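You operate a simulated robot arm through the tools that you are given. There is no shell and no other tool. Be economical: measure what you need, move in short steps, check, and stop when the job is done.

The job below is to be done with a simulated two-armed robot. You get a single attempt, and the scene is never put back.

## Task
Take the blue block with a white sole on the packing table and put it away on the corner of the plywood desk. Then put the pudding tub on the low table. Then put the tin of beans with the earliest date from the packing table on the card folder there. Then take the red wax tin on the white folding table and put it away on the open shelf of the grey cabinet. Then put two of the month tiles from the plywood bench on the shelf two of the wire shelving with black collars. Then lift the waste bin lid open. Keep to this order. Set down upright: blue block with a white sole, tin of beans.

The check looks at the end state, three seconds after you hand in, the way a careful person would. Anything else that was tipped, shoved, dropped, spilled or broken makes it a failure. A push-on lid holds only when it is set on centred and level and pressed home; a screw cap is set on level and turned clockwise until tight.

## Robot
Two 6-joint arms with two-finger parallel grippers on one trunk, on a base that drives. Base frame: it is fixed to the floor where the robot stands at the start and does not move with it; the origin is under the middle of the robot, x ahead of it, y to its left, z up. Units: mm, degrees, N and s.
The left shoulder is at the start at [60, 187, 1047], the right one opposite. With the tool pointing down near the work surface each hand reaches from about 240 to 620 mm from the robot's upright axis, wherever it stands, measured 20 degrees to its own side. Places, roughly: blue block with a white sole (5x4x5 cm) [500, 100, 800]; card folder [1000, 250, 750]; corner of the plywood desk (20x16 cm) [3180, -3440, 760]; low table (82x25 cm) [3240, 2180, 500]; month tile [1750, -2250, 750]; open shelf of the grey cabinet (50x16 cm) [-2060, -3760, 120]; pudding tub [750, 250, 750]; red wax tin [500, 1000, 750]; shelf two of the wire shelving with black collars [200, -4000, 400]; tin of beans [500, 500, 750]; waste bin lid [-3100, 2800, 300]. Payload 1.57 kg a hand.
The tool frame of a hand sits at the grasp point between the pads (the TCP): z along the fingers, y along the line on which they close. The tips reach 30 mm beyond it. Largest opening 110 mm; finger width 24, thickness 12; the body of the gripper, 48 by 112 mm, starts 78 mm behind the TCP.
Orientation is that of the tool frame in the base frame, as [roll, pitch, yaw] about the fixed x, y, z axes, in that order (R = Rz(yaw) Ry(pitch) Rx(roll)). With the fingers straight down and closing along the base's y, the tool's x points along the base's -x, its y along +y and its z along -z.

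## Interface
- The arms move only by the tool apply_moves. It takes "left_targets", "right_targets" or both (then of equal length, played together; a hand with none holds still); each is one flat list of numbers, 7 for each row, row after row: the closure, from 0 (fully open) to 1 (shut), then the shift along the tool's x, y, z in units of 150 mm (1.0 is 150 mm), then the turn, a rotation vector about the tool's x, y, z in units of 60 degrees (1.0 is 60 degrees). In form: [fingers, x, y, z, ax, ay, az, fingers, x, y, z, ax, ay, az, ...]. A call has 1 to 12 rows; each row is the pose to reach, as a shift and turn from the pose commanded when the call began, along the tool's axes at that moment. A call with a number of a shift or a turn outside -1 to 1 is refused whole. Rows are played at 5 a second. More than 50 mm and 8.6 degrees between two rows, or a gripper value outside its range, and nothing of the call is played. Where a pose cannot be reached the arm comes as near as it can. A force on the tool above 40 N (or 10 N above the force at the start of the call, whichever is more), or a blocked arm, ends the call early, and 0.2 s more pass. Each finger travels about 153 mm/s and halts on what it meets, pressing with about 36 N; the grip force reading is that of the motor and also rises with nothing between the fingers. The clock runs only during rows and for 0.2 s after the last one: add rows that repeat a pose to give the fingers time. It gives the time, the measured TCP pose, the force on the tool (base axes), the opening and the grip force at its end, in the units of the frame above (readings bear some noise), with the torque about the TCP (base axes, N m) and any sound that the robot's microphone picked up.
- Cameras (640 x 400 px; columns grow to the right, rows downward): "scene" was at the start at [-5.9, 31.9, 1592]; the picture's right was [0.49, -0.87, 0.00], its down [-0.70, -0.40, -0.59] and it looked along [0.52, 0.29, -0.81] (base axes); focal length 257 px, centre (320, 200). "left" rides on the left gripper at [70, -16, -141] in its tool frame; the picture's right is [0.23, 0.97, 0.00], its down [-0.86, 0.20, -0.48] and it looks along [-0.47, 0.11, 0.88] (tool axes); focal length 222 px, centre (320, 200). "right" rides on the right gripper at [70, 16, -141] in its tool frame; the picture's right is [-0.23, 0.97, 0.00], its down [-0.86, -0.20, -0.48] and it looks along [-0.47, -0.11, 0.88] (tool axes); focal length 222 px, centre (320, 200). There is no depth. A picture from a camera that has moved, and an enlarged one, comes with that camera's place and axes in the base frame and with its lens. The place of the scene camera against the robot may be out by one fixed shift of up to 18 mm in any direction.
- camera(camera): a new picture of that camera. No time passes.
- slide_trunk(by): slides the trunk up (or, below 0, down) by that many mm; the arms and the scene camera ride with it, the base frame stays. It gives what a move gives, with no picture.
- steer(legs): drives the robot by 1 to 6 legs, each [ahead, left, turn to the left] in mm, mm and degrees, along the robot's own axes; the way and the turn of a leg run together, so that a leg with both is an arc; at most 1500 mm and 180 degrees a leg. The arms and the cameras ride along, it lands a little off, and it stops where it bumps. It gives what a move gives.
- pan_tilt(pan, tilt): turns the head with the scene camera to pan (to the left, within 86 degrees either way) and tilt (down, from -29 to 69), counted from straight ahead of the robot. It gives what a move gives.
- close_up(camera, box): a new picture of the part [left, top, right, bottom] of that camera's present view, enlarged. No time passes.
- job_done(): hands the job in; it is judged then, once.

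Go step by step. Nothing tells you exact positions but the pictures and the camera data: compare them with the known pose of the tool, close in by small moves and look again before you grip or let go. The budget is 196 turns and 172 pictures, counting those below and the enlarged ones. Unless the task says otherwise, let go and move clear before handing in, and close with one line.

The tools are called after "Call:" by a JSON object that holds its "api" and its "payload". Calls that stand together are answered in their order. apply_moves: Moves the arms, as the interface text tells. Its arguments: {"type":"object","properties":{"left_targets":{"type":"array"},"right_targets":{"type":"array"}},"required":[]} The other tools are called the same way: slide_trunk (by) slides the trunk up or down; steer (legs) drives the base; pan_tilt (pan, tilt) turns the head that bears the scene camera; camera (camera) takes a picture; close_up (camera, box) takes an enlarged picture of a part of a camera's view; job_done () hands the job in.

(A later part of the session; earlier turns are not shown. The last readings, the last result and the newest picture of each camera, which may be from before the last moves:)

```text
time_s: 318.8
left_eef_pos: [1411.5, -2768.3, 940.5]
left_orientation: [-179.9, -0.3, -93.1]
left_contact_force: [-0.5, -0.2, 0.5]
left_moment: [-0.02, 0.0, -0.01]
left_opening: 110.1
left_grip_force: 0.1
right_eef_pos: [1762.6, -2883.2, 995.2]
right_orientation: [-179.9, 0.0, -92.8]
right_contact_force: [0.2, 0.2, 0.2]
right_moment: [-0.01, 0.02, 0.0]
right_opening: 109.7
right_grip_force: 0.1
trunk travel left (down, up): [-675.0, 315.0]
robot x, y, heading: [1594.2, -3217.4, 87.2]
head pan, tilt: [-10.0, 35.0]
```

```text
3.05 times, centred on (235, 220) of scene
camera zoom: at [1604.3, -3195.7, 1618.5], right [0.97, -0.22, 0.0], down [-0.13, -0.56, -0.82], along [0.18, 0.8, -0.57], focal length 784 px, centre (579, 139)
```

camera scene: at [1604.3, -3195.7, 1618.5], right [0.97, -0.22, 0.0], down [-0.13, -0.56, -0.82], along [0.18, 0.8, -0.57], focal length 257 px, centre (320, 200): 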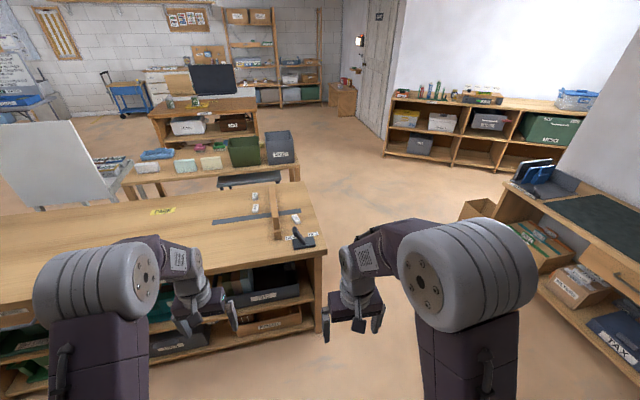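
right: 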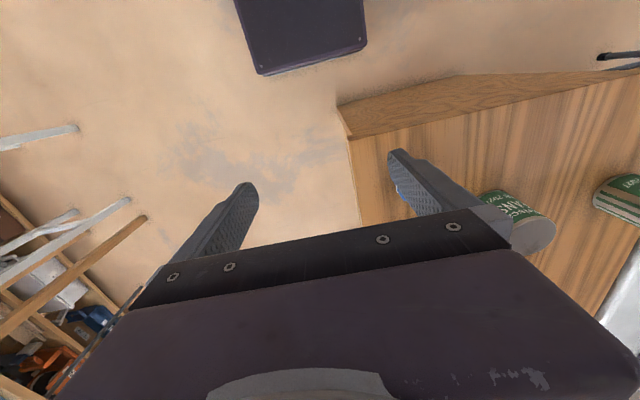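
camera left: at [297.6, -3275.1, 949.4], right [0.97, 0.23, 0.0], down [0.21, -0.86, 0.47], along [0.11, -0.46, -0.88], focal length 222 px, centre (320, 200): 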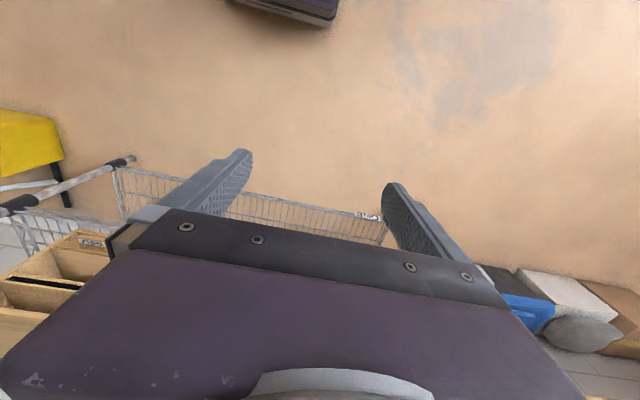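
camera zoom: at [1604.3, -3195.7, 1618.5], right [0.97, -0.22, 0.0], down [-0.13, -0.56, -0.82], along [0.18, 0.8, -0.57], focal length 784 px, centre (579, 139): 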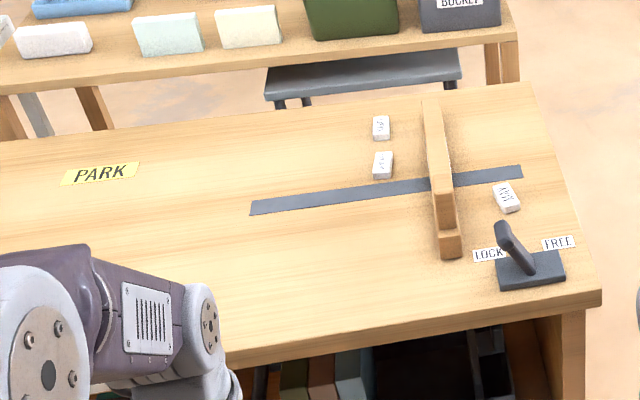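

Three white month tiles lie on the bench; the two beyond the fence at about (1507,-1985) and (1507,-1856) look reachable from the bench's end. Driving there.

Call:
{"api": "steer", "payload": {"legs": [[0, -760, 3], [1430, 0, 0], [0, 0, 90], [100, 0, 0]]}}

Call:
{"api": "pan_tilt", "payload": {"pan": 10, "tilt": 45}}

Call:
{"api": "camera", "payload": {"camera": "scene"}}

```text
time_s: 334.3
left_eef_pos: [1816.2, -2005.5, 940.9]
left_orientation: [-179.9, -0.4, 1.6]
left_contact_force: [-0.7, -1.2, 0.7]
left_moment: [0.01, 0.01, 0.04]
left_opening: 109.8
left_grip_force: 0.1
right_eef_pos: [1903.3, -1647.1, 995.2]
right_orientation: [180.0, -0.1, 1.9]
right_contact_force: [-0.3, 0.9, -0.4]
right_moment: [0.0, -0.02, 0.0]
right_opening: 110.1
right_grip_force: 0.0
trunk travel left (down, up): [-675.0, 315.0]
robot x, y, heading: [2250.1, -1785.1, -178.2]
head pan, tilt: [-10.0, 35.0]
```

```text
time_s: 335.2
left_eef_pos: [1816.7, -2006.5, 941.0]
left_orientation: [180.0, -0.3, 1.5]
left_contact_force: [-0.3, -0.2, 0.5]
left_moment: [0.01, 0.0, 0.02]
left_opening: 110.1
left_grip_force: 0.1
right_eef_pos: [1903.8, -1646.8, 996.0]
right_orientation: [180.0, -0.2, 2.0]
right_contact_force: [-0.8, 0.6, -0.2]
right_moment: [-0.01, 0.03, 0.0]
right_opening: 110.0
right_grip_force: 0.0
trunk travel left (down, up): [-675.0, 315.0]
robot x, y, heading: [2250.2, -1783.0, -178.3]
head pan, tilt: [10.0, 45.0]
```

```text
81 pictures are left
camera scene: at [2219.9, -1802.1, 1603.7], right [-0.2, 0.98, 0.0], down [0.69, 0.14, -0.71], along [-0.69, -0.14, -0.71], focal length 257 px, centre (320, 200)
```

scene: 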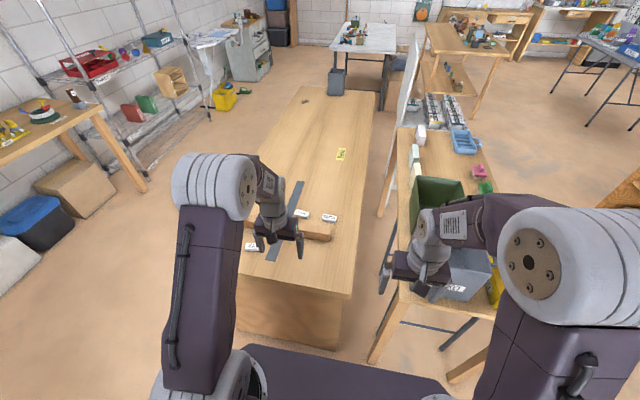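

Call:
{"api": "close_up", "payload": {"camera": "scene", "box": [230, 170, 390, 270]}}

Call:
{"api": "camera", "payload": {"camera": "left"}}

```text
4.00 times, centred on (310, 220) of scene
camera zoom: at [2219.9, -1802.1, 1603.7], right [-0.2, 0.98, 0.0], down [0.69, 0.14, -0.71], along [-0.69, -0.14, -0.71], focal length 1029 px, centre (360, 120)
```

zoom: 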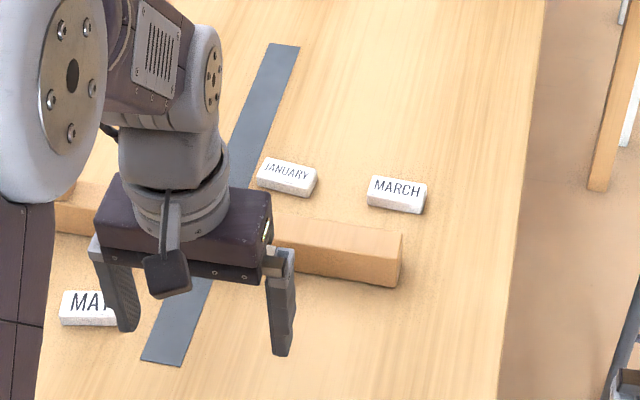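

```text
79 pictures are left
camera left: at [1882.7, -1986.1, 1082.4], right [0.26, -0.97, 0.0], down [-0.85, -0.22, 0.47], along [-0.46, -0.12, -0.88], focal length 222 px, centre (320, 200)
```

left: 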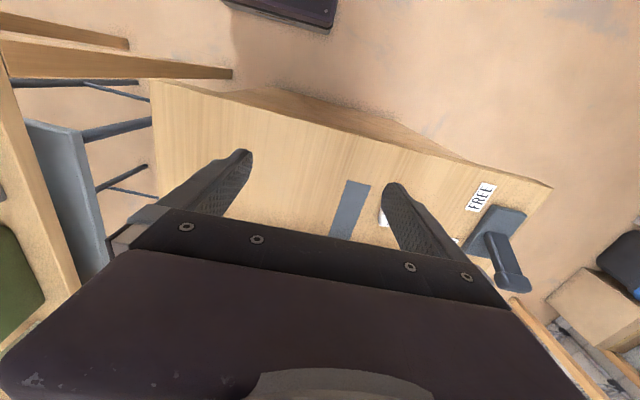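

Tiles are JANUARY, MARCH and MAY. I'll take JANUARY with the left hand, tilted ~28° for reach, then MARCH with the right.

Call:
{"api": "steer", "payload": {"legs": [[0, 58, -1.7], [115, 0, 0]]}}

Call:
{"api": "apply_moves", "payload": {"left_targets": [0, -0.25, 0, 0, 0, -0.118, 0, 0, -0.5, 0, 0, 0, -0.235, 0, 0, -0.75, 0, 0, 0, -0.353, 0, 0, -1, 0, 0, 0, -0.47, 0, 0, -1, 0, 0, 0, -0.47, 0]}}

Call:
{"api": "camera", "payload": {"camera": "left"}}

Call:
{"api": "camera", "payload": {"camera": "scene"}}

```text
time_s: 336.9
left_eef_pos: [1697.2, -2052.6, 940.3]
left_orientation: [179.9, -0.3, 0.0]
left_contact_force: [-0.1, -0.7, 0.0]
left_moment: [-0.01, -0.03, 0.0]
left_opening: 110.1
left_grip_force: 0.0
right_eef_pos: [1794.6, -1695.0, 994.0]
right_orientation: [-179.9, -0.1, 0.2]
right_contact_force: [0.3, 0.1, -0.6]
right_moment: [0.03, -0.03, -0.02]
right_opening: 110.0
right_grip_force: 0.1
trunk travel left (down, up): [-675.0, 315.0]
robot x, y, heading: [2136.1, -1841.9, -180.0]
head pan, tilt: [10.0, 45.0]
```

```text
time_s: 338.1
left_eef_pos: [1546.4, -2052.7, 937.8]
left_orientation: [-179.9, 28.0, 0.1]
left_contact_force: [0.0, 0.6, 0.2]
left_moment: [-0.01, 0.02, 0.0]
left_opening: 109.8
left_grip_force: 0.1
right_eef_pos: [1794.5, -1695.4, 994.6]
right_orientation: [-180.0, -0.1, 0.2]
right_contact_force: [0.2, 0.0, 0.0]
right_moment: [0.01, -0.02, -0.01]
right_opening: 110.1
right_grip_force: 0.0
trunk travel left (down, up): [-675.0, 315.0]
robot x, y, heading: [2139.0, -1840.0, -179.9]
head pan, tilt: [10.0, 45.0]
```

```text
78 pictures are left
camera left: at [1672.2, -2035.2, 1030.5], right [0.2, -0.97, -0.11], down [-0.53, -0.2, 0.82], along [-0.82, -0.11, -0.56], focal length 222 px, centre (320, 200)
```

left: 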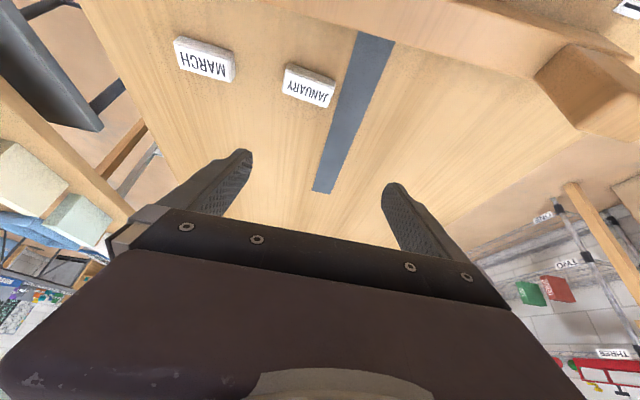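

```text
77 pictures are left
camera scene: at [2106.4, -1860.2, 1603.7], right [-0.18, 0.98, 0.0], down [0.7, 0.12, -0.71], along [-0.7, -0.12, -0.71], focal length 257 px, centre (320, 200)
```

scene: 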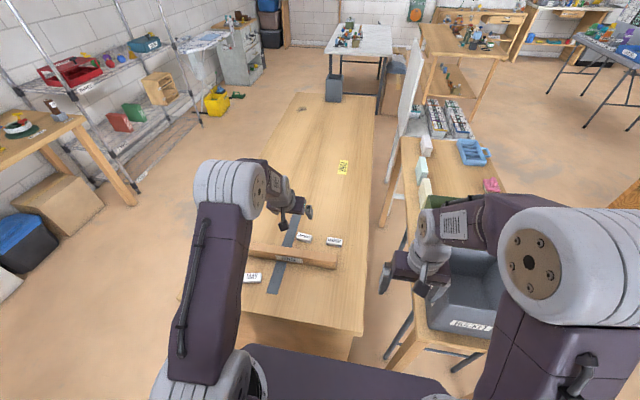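

Call:
{"api": "apply_moves", "payload": {"left_targets": [0, 0.09, -0.07, 0.22, 0, 0, 0, 0, 0.18, -0.14, 0.45, 0, 0, 0, 0, 0.261, -0.2, 0.677, 0, 0, 0, 0, 0.261, -0.2, 0.677, 0, 0, 0]}}

Call:
{"api": "camera", "payload": {"camera": "left"}}

Call:
{"api": "close_up", "payload": {"camera": "scene", "box": [230, 190, 370, 290]}}

```text
time_s: 339.1
left_eef_pos: [1532.4, -2020.5, 829.8]
left_orientation: [-179.9, 27.9, 0.0]
left_contact_force: [0.5, 0.0, 0.5]
left_moment: [0.04, 0.0, -0.01]
left_opening: 110.1
left_grip_force: 0.0
right_eef_pos: [1794.8, -1694.3, 995.2]
right_orientation: [179.9, 0.0, 0.3]
right_contact_force: [0.4, 0.1, 0.2]
right_moment: [0.03, -0.03, 0.01]
right_opening: 109.8
right_grip_force: 0.1
trunk travel left (down, up): [-675.0, 315.0]
robot x, y, heading: [2137.6, -1841.1, -179.7]
head pan, tilt: [10.0, 45.0]
```

```text
76 pictures are left
camera left: at [1658.9, -2002.9, 922.4], right [0.2, -0.97, -0.11], down [-0.53, -0.2, 0.82], along [-0.82, -0.11, -0.56], focal length 222 px, centre (320, 200)
```

left: 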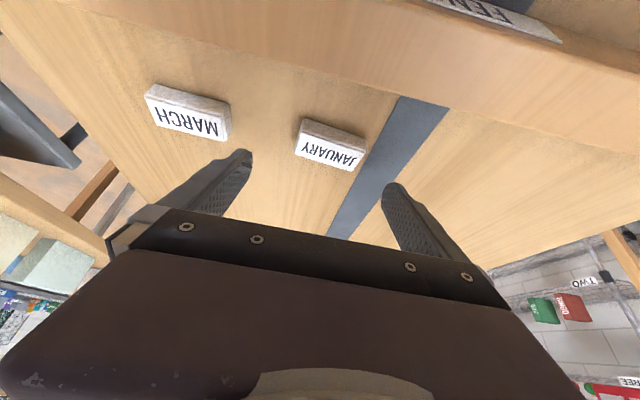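

```text
4.00 times, centred on (300, 240) of scene
camera zoom: at [2106.6, -1860.4, 1603.7], right [-0.18, 0.98, 0.0], down [0.7, 0.12, -0.71], along [-0.7, -0.12, -0.71], focal length 1029 px, centre (400, 40)
```

zoom: 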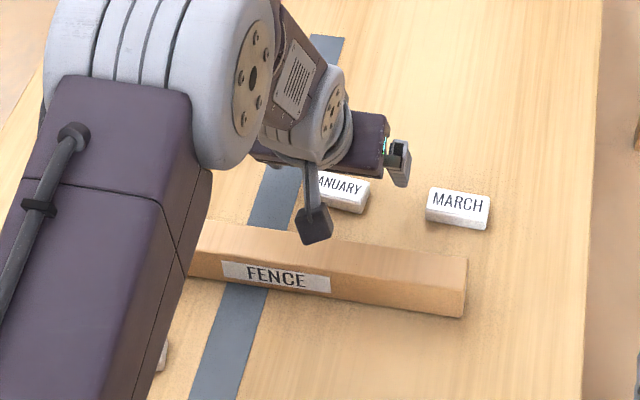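

Call:
{"api": "apply_moves", "payload": {"left_targets": [0, 0.05, 0.02, 0.136, 0, 0, 0, 0, 0.099, 0.033, 0.272, 0, 0, 0, 0, 0.099, 0.033, 0.272, 0, 0, 0]}}

Call:
{"api": "camera", "payload": {"camera": "left"}}

```text
time_s: 339.9
left_eef_pos: [1527.6, -2024.4, 793.6]
left_orientation: [-180.0, 28.3, -0.2]
left_contact_force: [5.0, -0.3, 23.4]
left_moment: [0.48, -0.09, -0.45]
left_opening: 110.0
left_grip_force: 0.0
right_eef_pos: [1798.2, -1694.9, 996.3]
right_orientation: [-179.9, 0.1, 0.2]
right_contact_force: [0.0, -0.4, 0.7]
right_moment: [-0.02, -0.04, 0.01]
right_opening: 109.9
right_grip_force: 0.0
trunk travel left (down, up): [-675.0, 315.0]
robot x, y, heading: [2140.0, -1842.0, -180.2]
head pan, tilt: [10.0, 45.0]
```

```text
74 pictures are left
camera left: at [1654.2, -2007.0, 883.3], right [0.2, -0.97, -0.11], down [-0.52, -0.2, 0.83], along [-0.83, -0.11, -0.55], focal length 222 px, centre (320, 200)
```

left: 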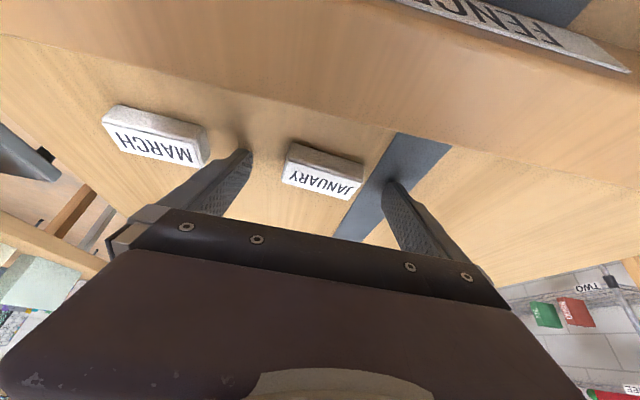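

Finger tips touch the bench; easing up a few mm, closing on JANUARY and lifting.

Call:
{"api": "apply_moves", "payload": {"left_targets": [0, 0.01, -0.013, -0.066, 0, 0, 0, 0, 0.01, -0.013, -0.066, 0, 0, 0, 0.5, 0.01, -0.013, -0.066, 0, 0, 0, 1, 0.01, -0.013, -0.066, 0, 0, 0, 1, 0.01, -0.013, -0.066, 0, 0, 0, 1, 0.01, -0.013, -0.066, 0, 0, 0, 1, -0.1, -0.013, -0.25, 0, 0, 0, 1, -0.2, -0.013, -0.45, 0, 0, 0]}}

Call:
{"api": "camera", "payload": {"camera": "left"}}

```text
time_s: 341.7
left_eef_pos: [1534.0, -2023.5, 862.9]
left_orientation: [180.0, 28.0, 0.0]
left_contact_force: [-0.4, 1.5, -0.1]
left_moment: [0.0, 0.01, 0.01]
left_opening: 59.3
left_grip_force: 36.3
right_eef_pos: [1794.1, -1694.7, 994.3]
right_orientation: [180.0, 0.0, 0.1]
right_contact_force: [0.4, 0.3, 0.4]
right_moment: [-0.01, 0.03, 0.01]
right_opening: 109.7
right_grip_force: 0.1
trunk travel left (down, up): [-675.0, 315.0]
robot x, y, heading: [2137.8, -1838.8, -179.9]
head pan, tilt: [10.0, 45.0]
```

```text
73 pictures are left
camera left: at [1659.5, -2005.9, 956.2], right [0.2, -0.97, -0.11], down [-0.53, -0.2, 0.82], along [-0.82, -0.11, -0.56], focal length 222 px, centre (320, 200)
```

left: 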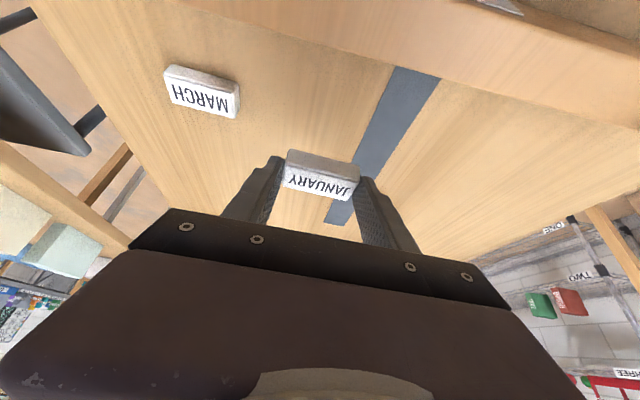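

Call:
{"api": "apply_moves", "payload": {"left_targets": [1, 0.05, 0, -0.25, 0, 0, 0, 1, 0.1, 0, -0.5, 0, 0, 0, 1, 0.19, 0, -0.78, 0, 0, 0]}}

Call:
{"api": "steer", "payload": {"legs": [[0, 257, 0]]}}

Call:
{"api": "apply_moves", "payload": {"right_targets": [0, -0.25, 0, 0, 0, -0.118, 0, 0, -0.5, 0, 0, 0, -0.235, 0, 0, -0.75, 0, 0, 0, -0.353, 0, 0, -1, 0, 0, 0, -0.47, 0]}}

Call:
{"api": "apply_moves", "payload": {"right_targets": [0, -0.2, 0, 0.13, 0, 0, 0, 0, -0.4, 0, 0.25, 0, 0, 0, 0, -0.56, 0, 0.35, 0, 0, 0, 0, -0.56, 0, 0.35, 0, 0, 0]}}

Call:
{"api": "camera", "payload": {"camera": "right"}}

```text
time_s: 342.5
left_eef_pos: [1611.9, -2025.0, 952.4]
left_orientation: [-180.0, 27.9, 0.1]
left_contact_force: [0.0, 0.6, -0.2]
left_moment: [-0.02, -0.01, 0.01]
left_opening: 58.9
left_grip_force: 35.9
right_eef_pos: [1794.8, -1695.0, 996.1]
right_orientation: [179.9, 0.1, 0.2]
right_contact_force: [0.1, 0.6, -0.1]
right_moment: [-0.01, 0.03, -0.04]
right_opening: 110.0
right_grip_force: 0.1
trunk travel left (down, up): [-675.0, 315.0]
robot x, y, heading: [2134.7, -1843.7, -179.8]
head pan, tilt: [10.0, 45.0]
```

```text
time_s: 344.4
left_eef_pos: [1612.1, -2275.9, 951.5]
left_orientation: [179.9, 28.0, 0.0]
left_contact_force: [0.4, 0.4, 0.2]
left_moment: [0.03, 0.04, 0.03]
left_opening: 58.7
left_grip_force: 35.9
right_eef_pos: [1794.8, -1945.2, 995.2]
right_orientation: [180.0, -0.1, 0.2]
right_contact_force: [0.4, -0.9, 0.0]
right_moment: [0.01, -0.02, 0.0]
right_opening: 110.2
right_grip_force: 0.0
trunk travel left (down, up): [-675.0, 315.0]
robot x, y, heading: [2138.9, -2093.0, -180.0]
head pan, tilt: [10.0, 45.0]
```

```text
time_s: 345.4
left_eef_pos: [1611.4, -2274.7, 951.4]
left_orientation: [-180.0, 27.8, 0.0]
left_contact_force: [0.1, 0.1, -0.8]
left_moment: [-0.03, -0.04, -0.02]
left_opening: 58.5
left_grip_force: 36.2
right_eef_pos: [1645.4, -1943.4, 994.6]
right_orientation: [-180.0, 28.3, 0.2]
right_contact_force: [-0.8, 0.4, 0.2]
right_moment: [0.0, -0.04, -0.02]
right_opening: 110.0
right_grip_force: 0.1
trunk travel left (down, up): [-675.0, 315.0]
robot x, y, heading: [2136.4, -2091.8, -179.9]
head pan, tilt: [10.0, 45.0]
```

```text
time_s: 346.4
left_eef_pos: [1613.0, -2275.6, 950.3]
left_orientation: [180.0, 27.8, 0.0]
left_contact_force: [0.2, 0.4, 0.8]
left_moment: [-0.01, -0.01, -0.01]
left_opening: 58.5
left_grip_force: 36.6
right_eef_pos: [1545.6, -1945.9, 988.7]
right_orientation: [-179.8, 28.1, 0.2]
right_contact_force: [-0.7, 0.4, 0.1]
right_moment: [-0.05, 0.01, -0.01]
right_opening: 110.3
right_grip_force: 0.1
trunk travel left (down, up): [-675.0, 315.0]
robot x, y, heading: [2133.5, -2092.3, -180.1]
head pan, tilt: [10.0, 45.0]
```

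```text
72 pictures are left
camera right: at [1673.3, -1960.9, 1080.5], right [-0.2, -0.97, 0.11], down [-0.53, 0.2, 0.83], along [-0.82, 0.11, -0.56], focal length 222 px, centre (320, 200)
```

right: 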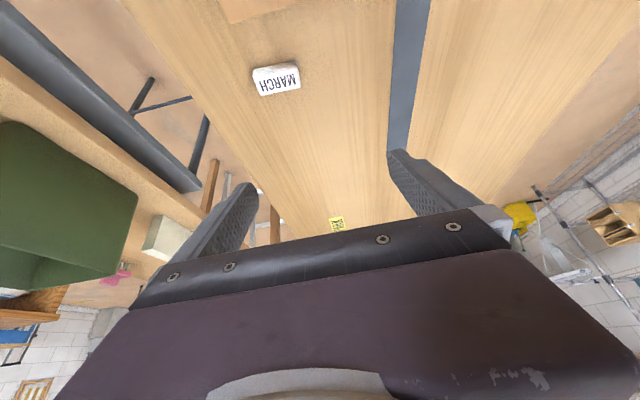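

Call:
{"api": "apply_moves", "payload": {"right_targets": [0, 0.1, -0.065, 0.22, 0, 0, 0, 0, 0.2, -0.13, 0.44, 0, 0, 0, 0, 0.3, -0.2, 0.66, 0, 0, 0, 0, 0.391, -0.26, 0.879, 0, 0, 0, 0, 0.391, -0.26, 0.879, 0, 0, 0]}}

Call:
{"api": "camera", "payload": {"camera": "right"}}

```text
time_s: 347.6
left_eef_pos: [1612.2, -2275.2, 952.2]
left_orientation: [-179.9, 27.9, 0.0]
left_contact_force: [0.5, 0.0, -0.6]
left_moment: [0.0, -0.01, 0.03]
left_opening: 58.6
left_grip_force: 35.7
right_eef_pos: [1537.3, -1904.5, 844.2]
right_orientation: [-179.9, 28.1, 0.2]
right_contact_force: [0.0, 0.6, 0.4]
right_moment: [-0.01, 0.02, 0.02]
right_opening: 110.0
right_grip_force: 0.2
trunk travel left (down, up): [-675.0, 315.0]
robot x, y, heading: [2137.0, -2091.3, -180.0]
head pan, tilt: [10.0, 45.0]
```

```text
71 pictures are left
camera right: at [1665.3, -1921.5, 935.9], right [-0.2, -0.97, 0.11], down [-0.53, 0.2, 0.83], along [-0.83, 0.11, -0.55], focal length 222 px, centre (320, 200)
```

right: 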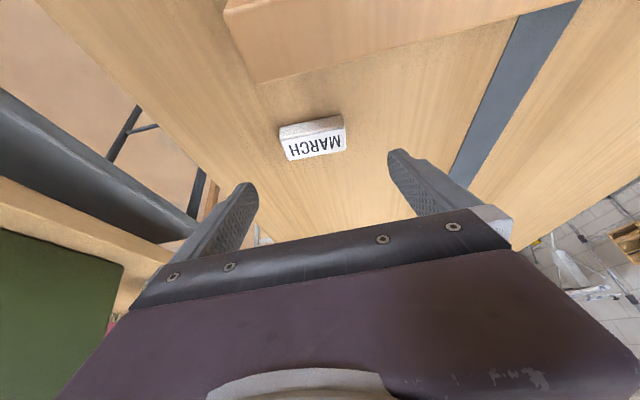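

Call:
{"api": "apply_moves", "payload": {"right_targets": [0, 0.06, 0, 0.15, 0, 0, 0, 0, 0.124, 0, 0.288, 0, 0, 0, 0, 0.124, 0, 0.288, 0, 0, 0, 0.5, 0.124, 0, 0.288, 0, 0, 0, 1, 0.124, 0, 0.288, 0, 0, 0, 1, 0.124, 0, 0.288, 0, 0, 0, 1, 0.124, 0, 0.288, 0, 0, 0, 1, 0.0, 0, 0.1, 0, 0, 0, 1, -0.1, 0, -0.1, 0, 0, 0]}}

Call:
{"api": "camera", "payload": {"camera": "right"}}

```text
time_s: 349.6
left_eef_pos: [1612.6, -2275.6, 951.9]
left_orientation: [-180.0, 27.9, 0.1]
left_contact_force: [-0.4, 0.0, 0.0]
left_moment: [-0.01, 0.04, 0.0]
left_opening: 58.5
left_grip_force: 36.5
right_eef_pos: [1529.6, -1908.7, 864.6]
right_orientation: [-179.9, 28.2, 0.2]
right_contact_force: [-0.2, 0.2, 0.4]
right_moment: [-0.02, 0.02, 0.0]
right_opening: 58.3
right_grip_force: 36.1
trunk travel left (down, up): [-675.0, 315.0]
robot x, y, heading: [2137.5, -2091.8, -180.1]
head pan, tilt: [10.0, 45.0]
```

```text
70 pictures are left
camera right: at [1657.9, -1923.8, 956.5], right [-0.2, -0.97, 0.11], down [-0.53, 0.2, 0.83], along [-0.83, 0.11, -0.55], focal length 222 px, centre (320, 200)
```

right: 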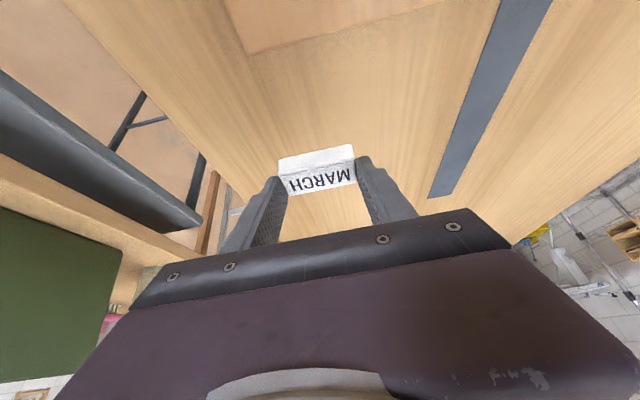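

Both tiles are held. Raising the right hand and driving to the wire shelving.

Call:
{"api": "apply_moves", "payload": {"right_targets": [1, 0.05, 0, -0.25, 0, 0, 0, 1, 0.1, 0, -0.5, 0, 0, 0, 1, 0.19, 0, -0.78, 0, 0, 0]}}

Call:
{"api": "steer", "payload": {"legs": [[-150, 0, 0], [0, 850, 0], [0, 0, 90], [0, -1500, 0], [0, -770, 0]]}}

Call:
{"api": "pan_tilt", "payload": {"pan": 5, "tilt": 40}}

Call:
{"api": "camera", "payload": {"camera": "scene"}}

```text
time_s: 350.4
left_eef_pos: [1613.8, -2275.1, 952.0]
left_orientation: [-179.9, 28.1, 0.0]
left_contact_force: [-0.1, 0.6, -1.5]
left_moment: [0.01, 0.03, 0.01]
left_opening: 58.6
left_grip_force: 35.6
right_eef_pos: [1612.2, -1906.8, 953.9]
right_orientation: [-179.9, 28.1, 0.2]
right_contact_force: [0.4, 0.1, -0.8]
right_moment: [0.01, 0.03, -0.01]
right_opening: 58.4
right_grip_force: 36.3
trunk travel left (down, up): [-675.0, 315.0]
robot x, y, heading: [2138.3, -2088.0, -180.1]
head pan, tilt: [10.0, 45.0]
```

```text
time_s: 370.3
left_eef_pos: [204.4, -3420.7, 952.1]
left_orientation: [179.9, 27.9, 88.6]
left_contact_force: [0.7, 1.2, -0.1]
left_moment: [0.01, 0.0, -0.01]
left_opening: 58.4
left_grip_force: 36.2
right_eef_pos: [-164.3, -3413.1, 953.3]
right_orientation: [-179.9, 28.1, 88.7]
right_contact_force: [0.9, 0.3, -0.5]
right_moment: [0.02, 0.03, 0.01]
right_opening: 58.2
right_grip_force: 35.8
trunk travel left (down, up): [-675.0, 315.0]
robot x, y, heading: [34.8, -2891.4, -91.4]
head pan, tilt: [10.0, 45.0]
```

```text
time_s: 370.9
left_eef_pos: [204.7, -3420.9, 951.0]
left_orientation: [-179.9, 27.9, 88.6]
left_contact_force: [0.0, 0.1, 0.7]
left_moment: [0.01, -0.01, 0.02]
left_opening: 58.5
left_grip_force: 35.7
right_eef_pos: [-164.6, -3412.6, 953.4]
right_orientation: [179.9, 28.0, 88.9]
right_contact_force: [0.0, 0.1, 0.4]
right_moment: [-0.02, 0.02, 0.0]
right_opening: 58.3
right_grip_force: 36.1
trunk travel left (down, up): [-675.0, 315.0]
robot x, y, heading: [33.7, -2889.3, -91.3]
head pan, tilt: [5.0, 40.0]
```

```text
69 pictures are left
camera scene: at [30.4, -2920.8, 1610.9], right [-1.0, -0.06, 0.0], down [-0.04, 0.64, -0.77], along [0.05, -0.76, -0.64], focal length 257 px, centre (320, 200)
```

scene: 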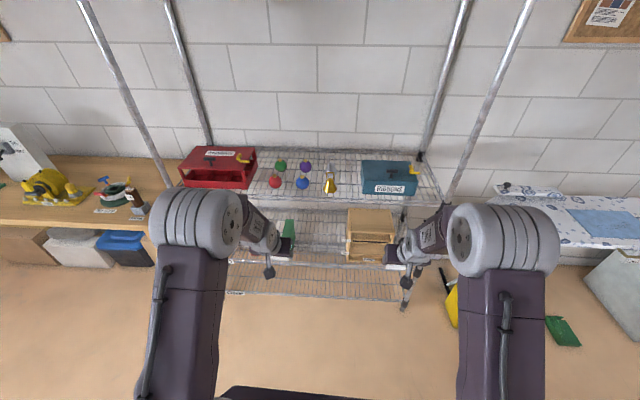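

Call:
{"api": "slide_trunk", "payload": {"by": -370}}

Call:
{"api": "apply_moves", "payload": {"right_targets": [1, 0.2, 0, -0.11, 0, 0, 0, 1, 0.4, 0, -0.22, 0, 0, 0, 1, 0.647, 0, -0.344, 0, 0, 0]}}

Call:
{"api": "camera", "payload": {"camera": "scene"}}

Call:
{"api": "camera", "payload": {"camera": "left"}}

```text
time_s: 374.5
left_eef_pos: [202.7, -3419.5, 582.1]
left_orientation: [180.0, 28.0, 88.5]
left_contact_force: [-0.3, -0.9, 0.5]
left_moment: [-0.03, -0.03, 0.03]
left_opening: 58.4
left_grip_force: 36.1
right_eef_pos: [-164.3, -3413.0, 583.4]
right_orientation: [-179.9, 28.1, 88.8]
right_contact_force: [-1.3, -0.2, 0.1]
right_moment: [0.02, -0.01, 0.03]
right_opening: 58.5
right_grip_force: 35.8
trunk travel left (down, up): [-305.0, 685.0]
robot x, y, heading: [34.9, -2893.5, -91.1]
head pan, tilt: [5.0, 40.0]
```

```text
time_s: 375.3
left_eef_pos: [204.2, -3419.7, 581.3]
left_orientation: [-180.0, 27.9, 88.6]
left_contact_force: [-0.6, 0.7, -0.5]
left_moment: [0.02, 0.0, -0.01]
left_opening: 58.4
left_grip_force: 36.4
right_eef_pos: [-160.0, -3301.6, 581.3]
right_orientation: [-179.9, 28.1, 88.8]
right_contact_force: [0.0, 0.8, -0.6]
right_moment: [-0.01, 0.03, 0.01]
right_opening: 58.5
right_grip_force: 36.7
trunk travel left (down, up): [-305.0, 685.0]
robot x, y, heading: [34.4, -2893.3, -91.2]
head pan, tilt: [5.0, 40.0]
```

```text
68 pictures are left
camera scene: at [30.8, -2920.3, 1241.0], right [-1.0, -0.06, 0.0], down [-0.04, 0.64, -0.77], along [0.05, -0.76, -0.64], focal length 257 px, centre (320, 200)
```

scene: 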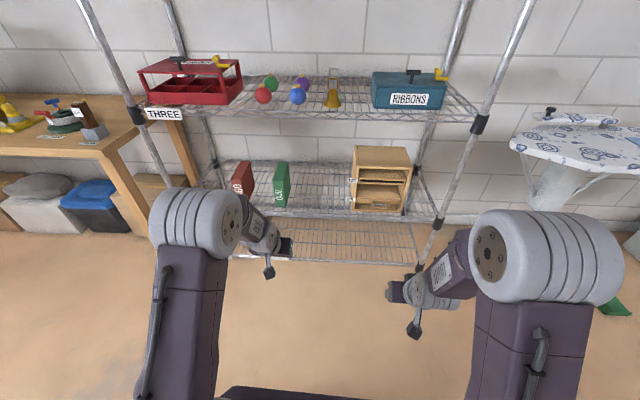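

```text
67 pictures are left
camera left: at [189.3, -3290.7, 674.2], right [0.98, 0.18, -0.11], down [0.19, -0.54, 0.82], along [0.09, -0.83, -0.56], focal length 222 px, centre (320, 200)
```

left: 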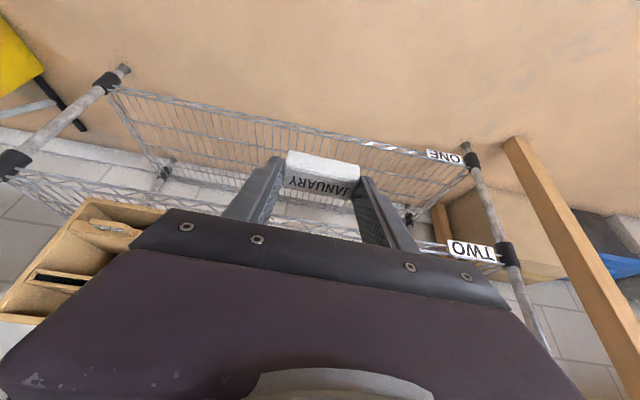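

Call:
{"api": "apply_moves", "payload": {"left_targets": [1, -0.054, 0, 0.23, 0, 0, 0, 1, -0.108, 0, 0.46, 0, 0, 0, 1, -0.162, 0, 0.69, 0, 0, 0, 1, -0.216, 0, 0.915, 0, 0, 0, 1, -0.216, 0, 0.915, 0, 0, 0]}}

Call:
{"api": "steer", "payload": {"legs": [[0, -45, 1.2], [240, 0, 0]]}}

Call:
{"api": "camera", "payload": {"camera": "scene"}}

Call:
{"api": "camera", "payload": {"camera": "left"}}

```text
time_s: 376.5
left_eef_pos: [201.2, -3513.2, 475.7]
left_orientation: [-180.0, 27.9, 88.5]
left_contact_force: [-0.1, -0.1, -0.9]
left_moment: [0.0, 0.01, -0.03]
left_opening: 58.4
left_grip_force: 35.8
right_eef_pos: [-160.3, -3302.4, 581.0]
right_orientation: [-179.9, 28.2, 88.8]
right_contact_force: [-0.6, -0.5, 0.5]
right_moment: [0.02, 0.03, 0.03]
right_opening: 58.4
right_grip_force: 35.7
trunk travel left (down, up): [-305.0, 685.0]
robot x, y, heading: [31.1, -2891.3, -91.6]
head pan, tilt: [5.0, 40.0]
```

```text
time_s: 378.8
left_eef_pos: [169.1, -3735.4, 473.3]
left_orientation: [179.9, 26.5, 89.8]
left_contact_force: [-1.4, 8.2, 9.4]
left_moment: [0.0, -0.36, 0.07]
left_opening: 58.5
left_grip_force: 36.4
right_eef_pos: [-196.8, -3538.5, 581.5]
right_orientation: [180.0, 28.3, 90.1]
right_contact_force: [-0.5, -0.5, 0.4]
right_moment: [0.01, 0.0, 0.03]
right_opening: 58.2
right_grip_force: 35.7
trunk travel left (down, up): [-305.0, 685.0]
robot x, y, heading: [-10.0, -3122.3, -89.9]
head pan, tilt: [5.0, 40.0]
stopped in leg 2: the force on the tool passed its limit at 70 N (the readings are from after the stop); the commanded pose is now the measured one
```

```text
66 pictures are left
camera scene: at [-14.4, -3151.6, 1241.0], right [-1.0, -0.09, 0.0], down [-0.05, 0.64, -0.77], along [0.07, -0.76, -0.64], focal length 257 px, centre (320, 200)
```

scene: 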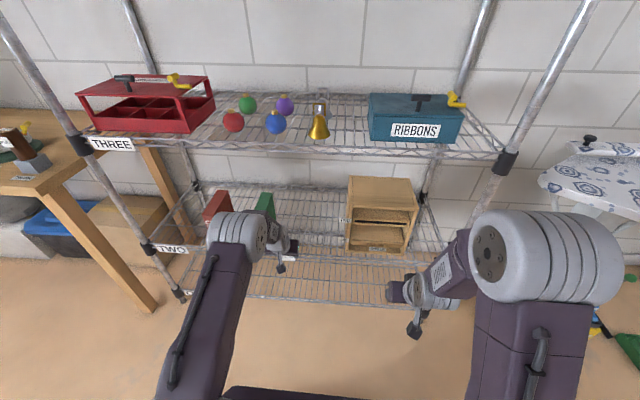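

```text
65 pictures are left
camera left: at [151.6, -3608.3, 568.4], right [0.97, 0.2, -0.1], down [0.2, -0.55, 0.81], along [0.11, -0.81, -0.58], focal length 222 px, centre (320, 200)
```

left: 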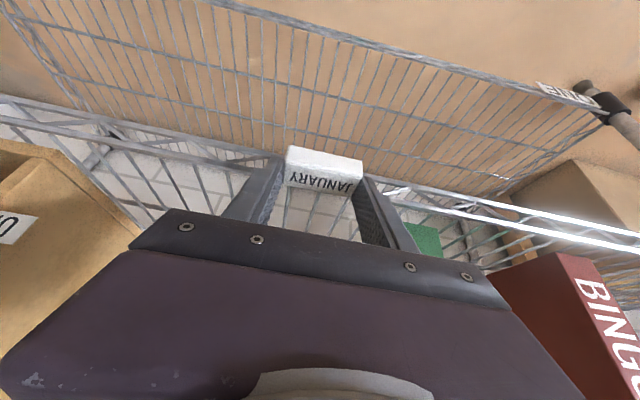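

Bumped the shelf's front rail – its top is at about z 445. Backing off, raising, and re-entering higher.

Call:
{"api": "steer", "payload": {"legs": [[-60, 0, 0]]}}

Call:
{"api": "apply_moves", "payload": {"left_targets": [1, -0.07, 0, -0.13, 0, 0, 0, 1, -0.14, 0, -0.265, 0, 0, 0, 1, -0.16, 0, -0.3, 0, 0, 0]}}

Call:
{"api": "close_up", "payload": {"camera": "scene", "box": [180, 150, 440, 310]}}

Call:
{"api": "camera", "payload": {"camera": "left"}}

```text
time_s: 379.8
left_eef_pos: [170.1, -3675.7, 470.7]
left_orientation: [179.9, 26.4, 89.8]
left_contact_force: [0.0, 0.1, -0.5]
left_moment: [-0.01, 0.02, -0.06]
left_opening: 58.2
left_grip_force: 35.4
right_eef_pos: [-196.2, -3480.2, 582.1]
right_orientation: [-179.8, 28.2, 90.0]
right_contact_force: [-0.2, 0.9, 0.1]
right_moment: [-0.02, -0.02, -0.02]
right_opening: 58.7
right_grip_force: 36.1
trunk travel left (down, up): [-305.0, 685.0]
robot x, y, heading: [-11.4, -3066.4, -90.3]
head pan, tilt: [5.0, 40.0]
```

```text
time_s: 380.6
left_eef_pos: [169.0, -3678.6, 523.8]
left_orientation: [-180.0, 26.4, 89.8]
left_contact_force: [-0.3, 0.5, -0.5]
left_moment: [0.0, -0.01, 0.01]
left_opening: 58.6
left_grip_force: 36.0
right_eef_pos: [-195.6, -3479.7, 580.7]
right_orientation: [-179.9, 28.2, 90.0]
right_contact_force: [-1.1, -0.4, -0.3]
right_moment: [-0.02, 0.0, -0.01]
right_opening: 58.7
right_grip_force: 36.0
trunk travel left (down, up): [-305.0, 685.0]
robot x, y, heading: [-11.3, -3066.4, -90.1]
head pan, tilt: [5.0, 40.0]
```

```text
2.46 times, centred on (310, 230) of scene
camera zoom: at [-13.8, -3094.4, 1240.9], right [-1.0, -0.09, 0.0], down [-0.06, 0.64, -0.77], along [0.07, -0.76, -0.64], focal length 633 px, centre (345, 126)
```

zoom: 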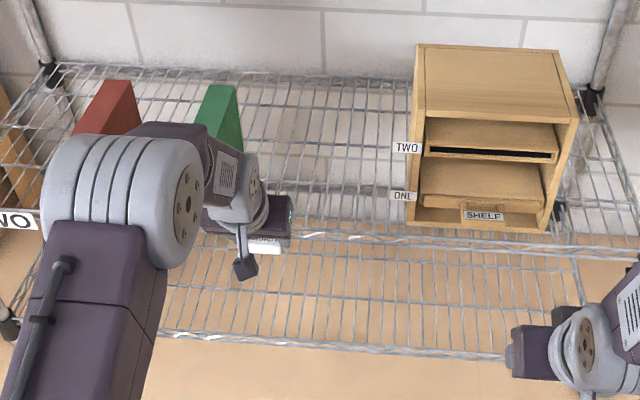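

```text
63 pictures are left
camera left: at [151.5, -3552.0, 618.5], right [0.97, 0.2, -0.1], down [0.2, -0.55, 0.81], along [0.11, -0.81, -0.58], focal length 222 px, centre (320, 200)
```

left: 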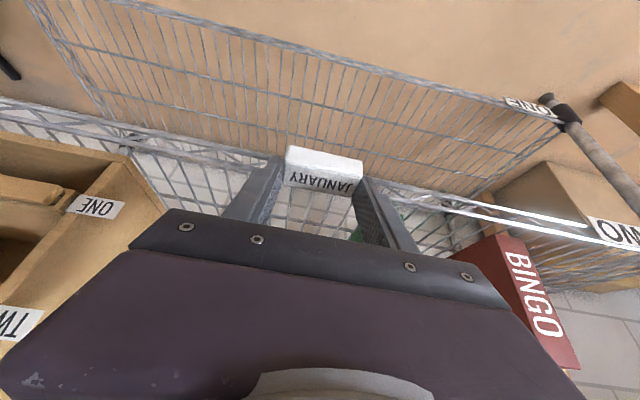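

Call:
{"api": "steer", "payload": {"legs": [[205, -12, 0]]}}

Call:
{"api": "camera", "payload": {"camera": "left"}}

Call:
{"api": "close_up", "payload": {"camera": "scene", "box": [180, 150, 440, 310]}}

```text
time_s: 382.2
left_eef_pos: [152.9, -3884.7, 521.8]
left_orientation: [180.0, 26.4, 89.5]
left_contact_force: [-0.6, 0.0, 0.1]
left_moment: [0.04, -0.02, -0.01]
left_opening: 58.5
left_grip_force: 36.0
right_eef_pos: [-211.6, -3683.3, 581.5]
right_orientation: [-179.8, 28.1, 89.7]
right_contact_force: [-0.3, -0.5, -0.1]
right_moment: [-0.01, 0.0, -0.04]
right_opening: 58.7
right_grip_force: 36.2
trunk travel left (down, up): [-305.0, 685.0]
robot x, y, heading: [-20.2, -3268.5, -90.5]
head pan, tilt: [5.0, 40.0]
```

```text
62 pictures are left
camera left: at [136.0, -3757.6, 618.1], right [0.98, 0.19, -0.1], down [0.19, -0.56, 0.81], along [0.1, -0.81, -0.58], focal length 222 px, centre (320, 200)
```

left: 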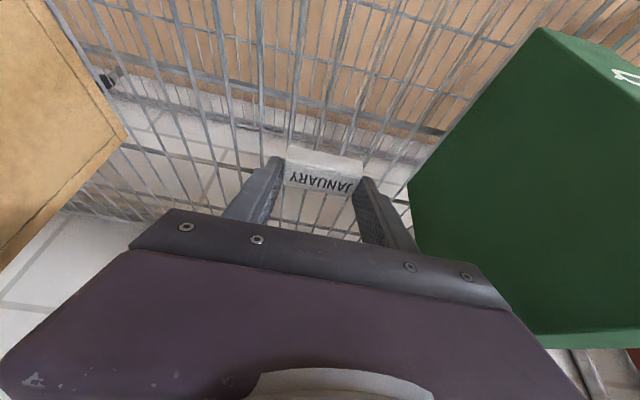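

```text
2.46 times, centred on (310, 230) of scene
camera zoom: at [-26.7, -3299.6, 1240.9], right [-1.0, -0.08, 0.0], down [-0.05, 0.64, -0.77], along [0.06, -0.76, -0.64], focal length 633 px, centre (345, 126)
```

zoom: 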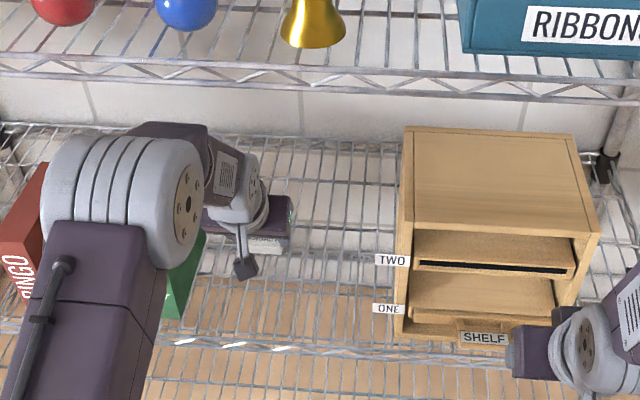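

Call:
{"api": "apply_moves", "payload": {"left_targets": [1, 0.05, 0, 0.1, 0, 0, 0, 1, 0.098, 0, 0.197, 0, 0, 0, 1, 0.098, 0, 0.197, 0, 0, 0]}}

Call:
{"api": "apply_moves", "payload": {"left_targets": [1, 0.012, 0, 0.024, 0, 0, 0, 1, 0.024, 0, 0.048, 0, 0, 0, 1, 0.024, 0, 0.048, 0, 0, 0]}}

Call:
{"api": "camera", "payload": {"camera": "left"}}

```text
time_s: 383.0
left_eef_pos: [153.5, -3885.0, 491.0]
left_orientation: [-179.9, 26.4, 89.6]
left_contact_force: [-0.2, 0.1, -0.2]
left_moment: [-0.01, 0.02, 0.0]
left_opening: 58.1
left_grip_force: 36.0
right_eef_pos: [-211.1, -3682.9, 580.9]
right_orientation: [-179.9, 28.2, 89.8]
right_contact_force: [0.2, 0.8, -0.6]
right_moment: [0.02, 0.01, 0.0]
right_opening: 58.6
right_grip_force: 35.8
trunk travel left (down, up): [-305.0, 685.0]
robot x, y, heading: [-24.9, -3269.4, -90.2]
head pan, tilt: [5.0, 40.0]
```

```text
time_s: 383.8
left_eef_pos: [153.1, -3883.7, 484.2]
left_orientation: [179.9, 26.8, 89.5]
left_contact_force: [0.2, 1.1, 11.8]
left_moment: [-0.25, -0.03, 0.01]
left_opening: 58.3
left_grip_force: 35.9
right_eef_pos: [-211.5, -3682.6, 581.7]
right_orientation: [-180.0, 28.3, 89.7]
right_contact_force: [-0.2, 0.4, -0.2]
right_moment: [-0.02, 0.03, -0.03]
right_opening: 58.3
right_grip_force: 35.5
trunk travel left (down, up): [-305.0, 685.0]
robot x, y, heading: [-24.6, -3267.1, -90.3]
head pan, tilt: [5.0, 40.0]
```

```text
60 pictures are left
camera left: at [135.9, -3757.7, 579.8], right [0.98, 0.19, -0.1], down [0.19, -0.55, 0.81], along [0.1, -0.81, -0.57], focal length 222 px, centre (320, 200)
```

left: 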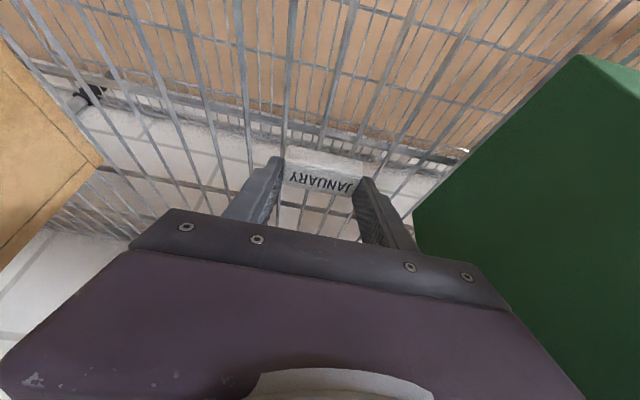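

Resting on the shelf; opening, rising, backing out.

Call:
{"api": "apply_moves", "payload": {"left_targets": [0.6, 0, 0, 0, 0, 0, 0, 0.35, 0, 0, 0, 0, 0, 0, 0.3, 0, 0, 0, 0, 0, 0, 0.3, 0, 0, 0, 0, 0, 0, 0.3, -0.06, 0, -0.12, 0, 0, 0, 0.3, -0.15, 0, -0.3, 0, 0, 0]}}

Call:
{"api": "steer", "payload": {"legs": [[-250, 0, 0]]}}

Call:
{"api": "camera", "payload": {"camera": "left"}}

```text
time_s: 385.2
left_eef_pos: [154.6, -3883.8, 533.7]
left_orientation: [180.0, 26.5, 89.5]
left_contact_force: [-0.6, 0.4, 0.1]
left_moment: [-0.01, 0.03, 0.01]
left_opening: 77.3
left_grip_force: 0.2
right_eef_pos: [-212.1, -3682.2, 580.8]
right_orientation: [-179.9, 28.2, 89.9]
right_contact_force: [-0.3, -0.1, 1.3]
right_moment: [0.01, 0.0, 0.0]
right_opening: 58.5
right_grip_force: 35.9
trunk travel left (down, up): [-305.0, 685.0]
robot x, y, heading: [-24.1, -3267.4, -90.6]
head pan, tilt: [5.0, 40.0]
```

```text
time_s: 387.0
left_eef_pos: [153.7, -3637.5, 532.2]
left_orientation: [180.0, 26.5, 89.3]
left_contact_force: [0.2, -0.3, 0.5]
left_moment: [-0.01, 0.03, -0.02]
left_opening: 77.1
left_grip_force: 0.0
right_eef_pos: [-210.9, -3434.7, 582.9]
right_orientation: [-179.9, 28.0, 89.5]
right_contact_force: [1.1, 0.1, 0.0]
right_moment: [-0.02, 0.02, 0.03]
right_opening: 58.5
right_grip_force: 36.2
trunk travel left (down, up): [-305.0, 685.0]
robot x, y, heading: [-21.6, -3025.6, -90.7]
head pan, tilt: [5.0, 40.0]
```

```text
59 pictures are left
camera left: at [137.3, -3510.1, 628.4], right [0.98, 0.19, -0.1], down [0.19, -0.56, 0.81], along [0.1, -0.81, -0.58], focal length 222 px, centre (320, 200)
```

left: 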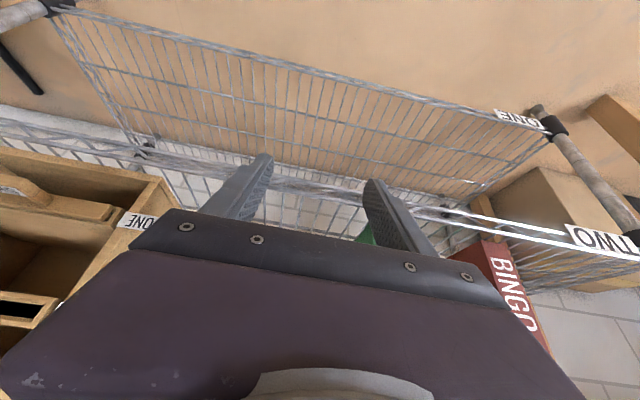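

Call:
{"api": "apply_moves", "payload": {"left_targets": [0.3, 0.224, 0, -0.11, 0, 0, 0, 0.3, 0.448, 0, -0.22, 0, 0, 0, 0.3, 0.67, 0, -0.33, 0, 0, 0, 0.3, 0.896, 0, -0.445, 0, 0, 0], "right_targets": [1, -0.183, 0, 0.188, 0, 0, 0, 1, -0.366, 0, 0.376, 0, 0, 0, 1, -0.55, 0, 0.564, 0, 0, 0, 1, -0.733, 0, 0.752, 0, 0, 0]}}

Call:
{"api": "apply_moves", "payload": {"left_targets": [0.3, 0.15, 0, -0.07, 0, 0, 0, 0.3, 0.3, 0, -0.15, 0, 0, 0], "right_targets": [1, -0.17, 0, 0.09, 0, 0, 0, 1, -0.35, 0, 0.19, 0, 0, 0]}}

Call:
{"api": "steer", "payload": {"legs": [[0, 241, 0.7]]}}

Call:
{"api": "camera", "payload": {"camera": "right"}}

Call:
{"api": "camera", "payload": {"camera": "scene"}}

```text
time_s: 388.0
left_eef_pos: [153.1, -3487.2, 532.1]
left_orientation: [-179.9, 26.5, 89.3]
left_contact_force: [-0.7, 0.5, -0.2]
left_moment: [-0.01, 0.03, 0.0]
left_opening: 77.2
left_grip_force: 0.0
right_eef_pos: [-213.0, -3585.8, 532.4]
right_orientation: [-179.8, 28.1, 89.5]
right_contact_force: [0.3, -0.1, 0.0]
right_moment: [0.0, 0.03, 0.02]
right_opening: 58.3
right_grip_force: 35.7
trunk travel left (down, up): [-305.0, 685.0]
robot x, y, heading: [-21.2, -3022.6, -90.3]
head pan, tilt: [5.0, 40.0]
```

```text
time_s: 388.6
left_eef_pos: [155.2, -3438.5, 532.4]
left_orientation: [-180.0, 26.5, 89.3]
left_contact_force: [-0.6, -0.5, 0.0]
left_moment: [0.0, 0.02, 0.02]
left_opening: 77.1
left_grip_force: 0.1
right_eef_pos: [-213.3, -3645.8, 531.2]
right_orientation: [-179.9, 28.1, 89.5]
right_contact_force: [0.1, 0.6, -0.2]
right_moment: [0.0, -0.02, 0.02]
right_opening: 58.3
right_grip_force: 35.9
trunk travel left (down, up): [-305.0, 685.0]
robot x, y, heading: [-21.8, -3022.2, -90.7]
head pan, tilt: [5.0, 40.0]
```

```text
time_s: 390.4
left_eef_pos: [400.9, -3437.6, 532.1]
left_orientation: [-179.9, 26.4, 90.0]
left_contact_force: [-0.5, 0.2, -0.1]
left_moment: [0.0, 0.0, 0.0]
left_opening: 77.2
left_grip_force: 0.0
right_eef_pos: [34.6, -3647.9, 531.4]
right_orientation: [-179.9, 28.1, 90.3]
right_contact_force: [0.0, 0.2, -0.3]
right_moment: [0.04, -0.01, 0.0]
right_opening: 58.5
right_grip_force: 36.2
trunk travel left (down, up): [-305.0, 685.0]
robot x, y, heading: [217.7, -3024.8, -89.8]
head pan, tilt: [5.0, 40.0]
```

```text
58 pictures are left
camera right: at [50.0, -3519.8, 623.4], right [0.97, -0.2, 0.11], down [-0.2, -0.53, 0.83], along [-0.11, -0.82, -0.56], focal length 222 px, centre (320, 200)
```

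right: 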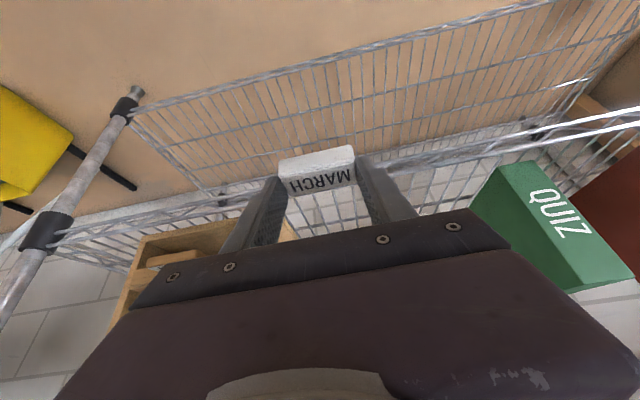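

```text
57 pictures are left
camera scene: at [215.8, -3052.3, 1240.9], right [-1.0, -0.09, 0.0], down [-0.06, 0.64, -0.77], along [0.07, -0.76, -0.64], focal length 257 px, centre (320, 200)
```

scene: 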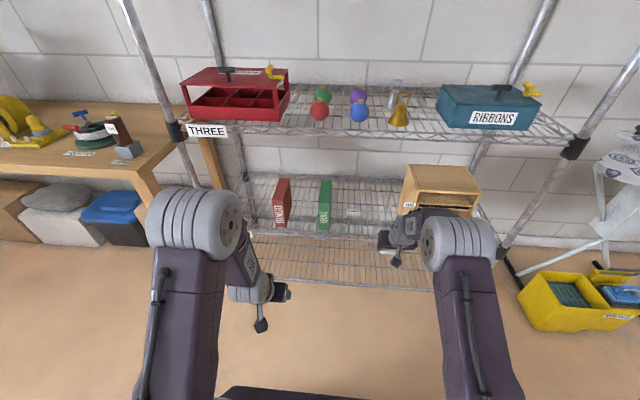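

Call:
{"api": "steer", "payload": {"legs": [[228, 0, 0]]}}

Call:
{"api": "camera", "payload": {"camera": "right"}}

Call:
{"api": "camera", "payload": {"camera": "scene"}}

```text
time_s: 392.1
left_eef_pos: [400.2, -3661.2, 532.7]
left_orientation: [179.9, 26.4, 89.9]
left_contact_force: [-0.4, -0.3, -0.1]
left_moment: [0.01, 0.01, 0.01]
left_opening: 76.8
left_grip_force: 0.1
right_eef_pos: [33.0, -3872.7, 530.5]
right_orientation: [-179.9, 28.3, 90.1]
right_contact_force: [0.1, -0.6, -0.3]
right_moment: [0.03, -0.04, 0.0]
right_opening: 58.6
right_grip_force: 35.9
trunk travel left (down, up): [-305.0, 685.0]
robot x, y, heading: [218.1, -3246.8, -90.2]
head pan, tilt: [5.0, 40.0]
```

```text
56 pictures are left
camera right: at [49.6, -3744.6, 622.9], right [0.97, -0.2, 0.11], down [-0.2, -0.53, 0.82], along [-0.11, -0.82, -0.56], focal length 222 px, centre (320, 200)
```

right: 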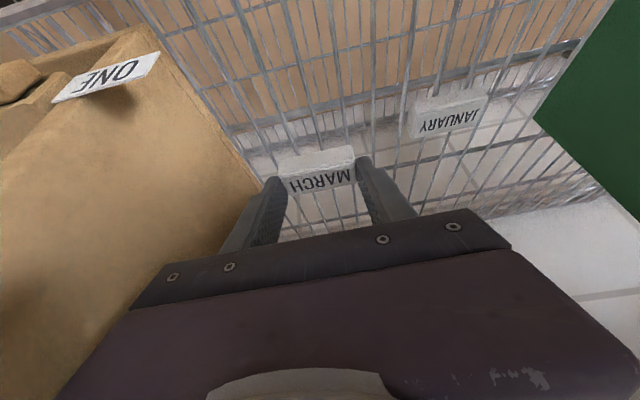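

```text
55 pictures are left
camera scene: at [215.4, -3277.7, 1240.9], right [-1.0, -0.09, 0.0], down [-0.06, 0.64, -0.77], along [0.07, -0.76, -0.64], focal length 257 px, centre (320, 200)
```

scene: 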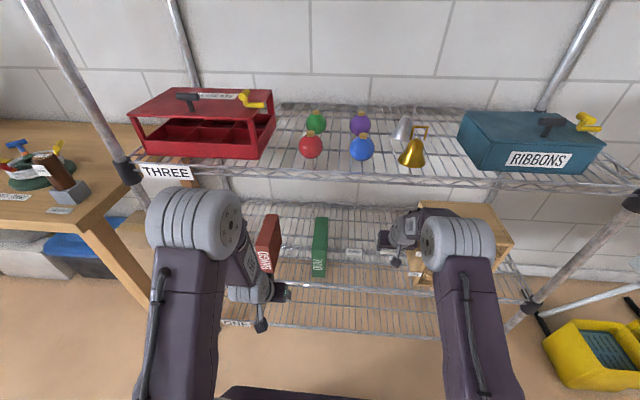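

Call:
{"api": "apply_moves", "payload": {"right_targets": [1, 0.06, 0.053, 0.11, 0, 0, 0, 1, 0.119, 0.053, 0.223, 0, 0, 0, 1, 0.13, 0.053, 0.245, 0, 0, 0, 1, 0.13, 0.053, 0.245, 0, 0, 0]}}

```text
time_s: 393.1
left_eef_pos: [398.8, -3661.9, 532.5]
left_orientation: [-179.9, 26.4, 89.9]
left_contact_force: [-0.3, -0.7, -0.8]
left_moment: [0.0, -0.04, -0.02]
left_opening: 77.0
left_grip_force: 0.0
right_eef_pos: [42.5, -3873.0, 489.6]
right_orientation: [-179.9, 28.1, 90.3]
right_contact_force: [0.5, -0.3, 0.0]
right_moment: [-0.02, 0.0, 0.02]
right_opening: 58.4
right_grip_force: 36.3
trunk travel left (down, up): [-305.0, 685.0]
robot x, y, heading: [218.4, -3245.5, -90.1]
head pan, tilt: [5.0, 40.0]
```

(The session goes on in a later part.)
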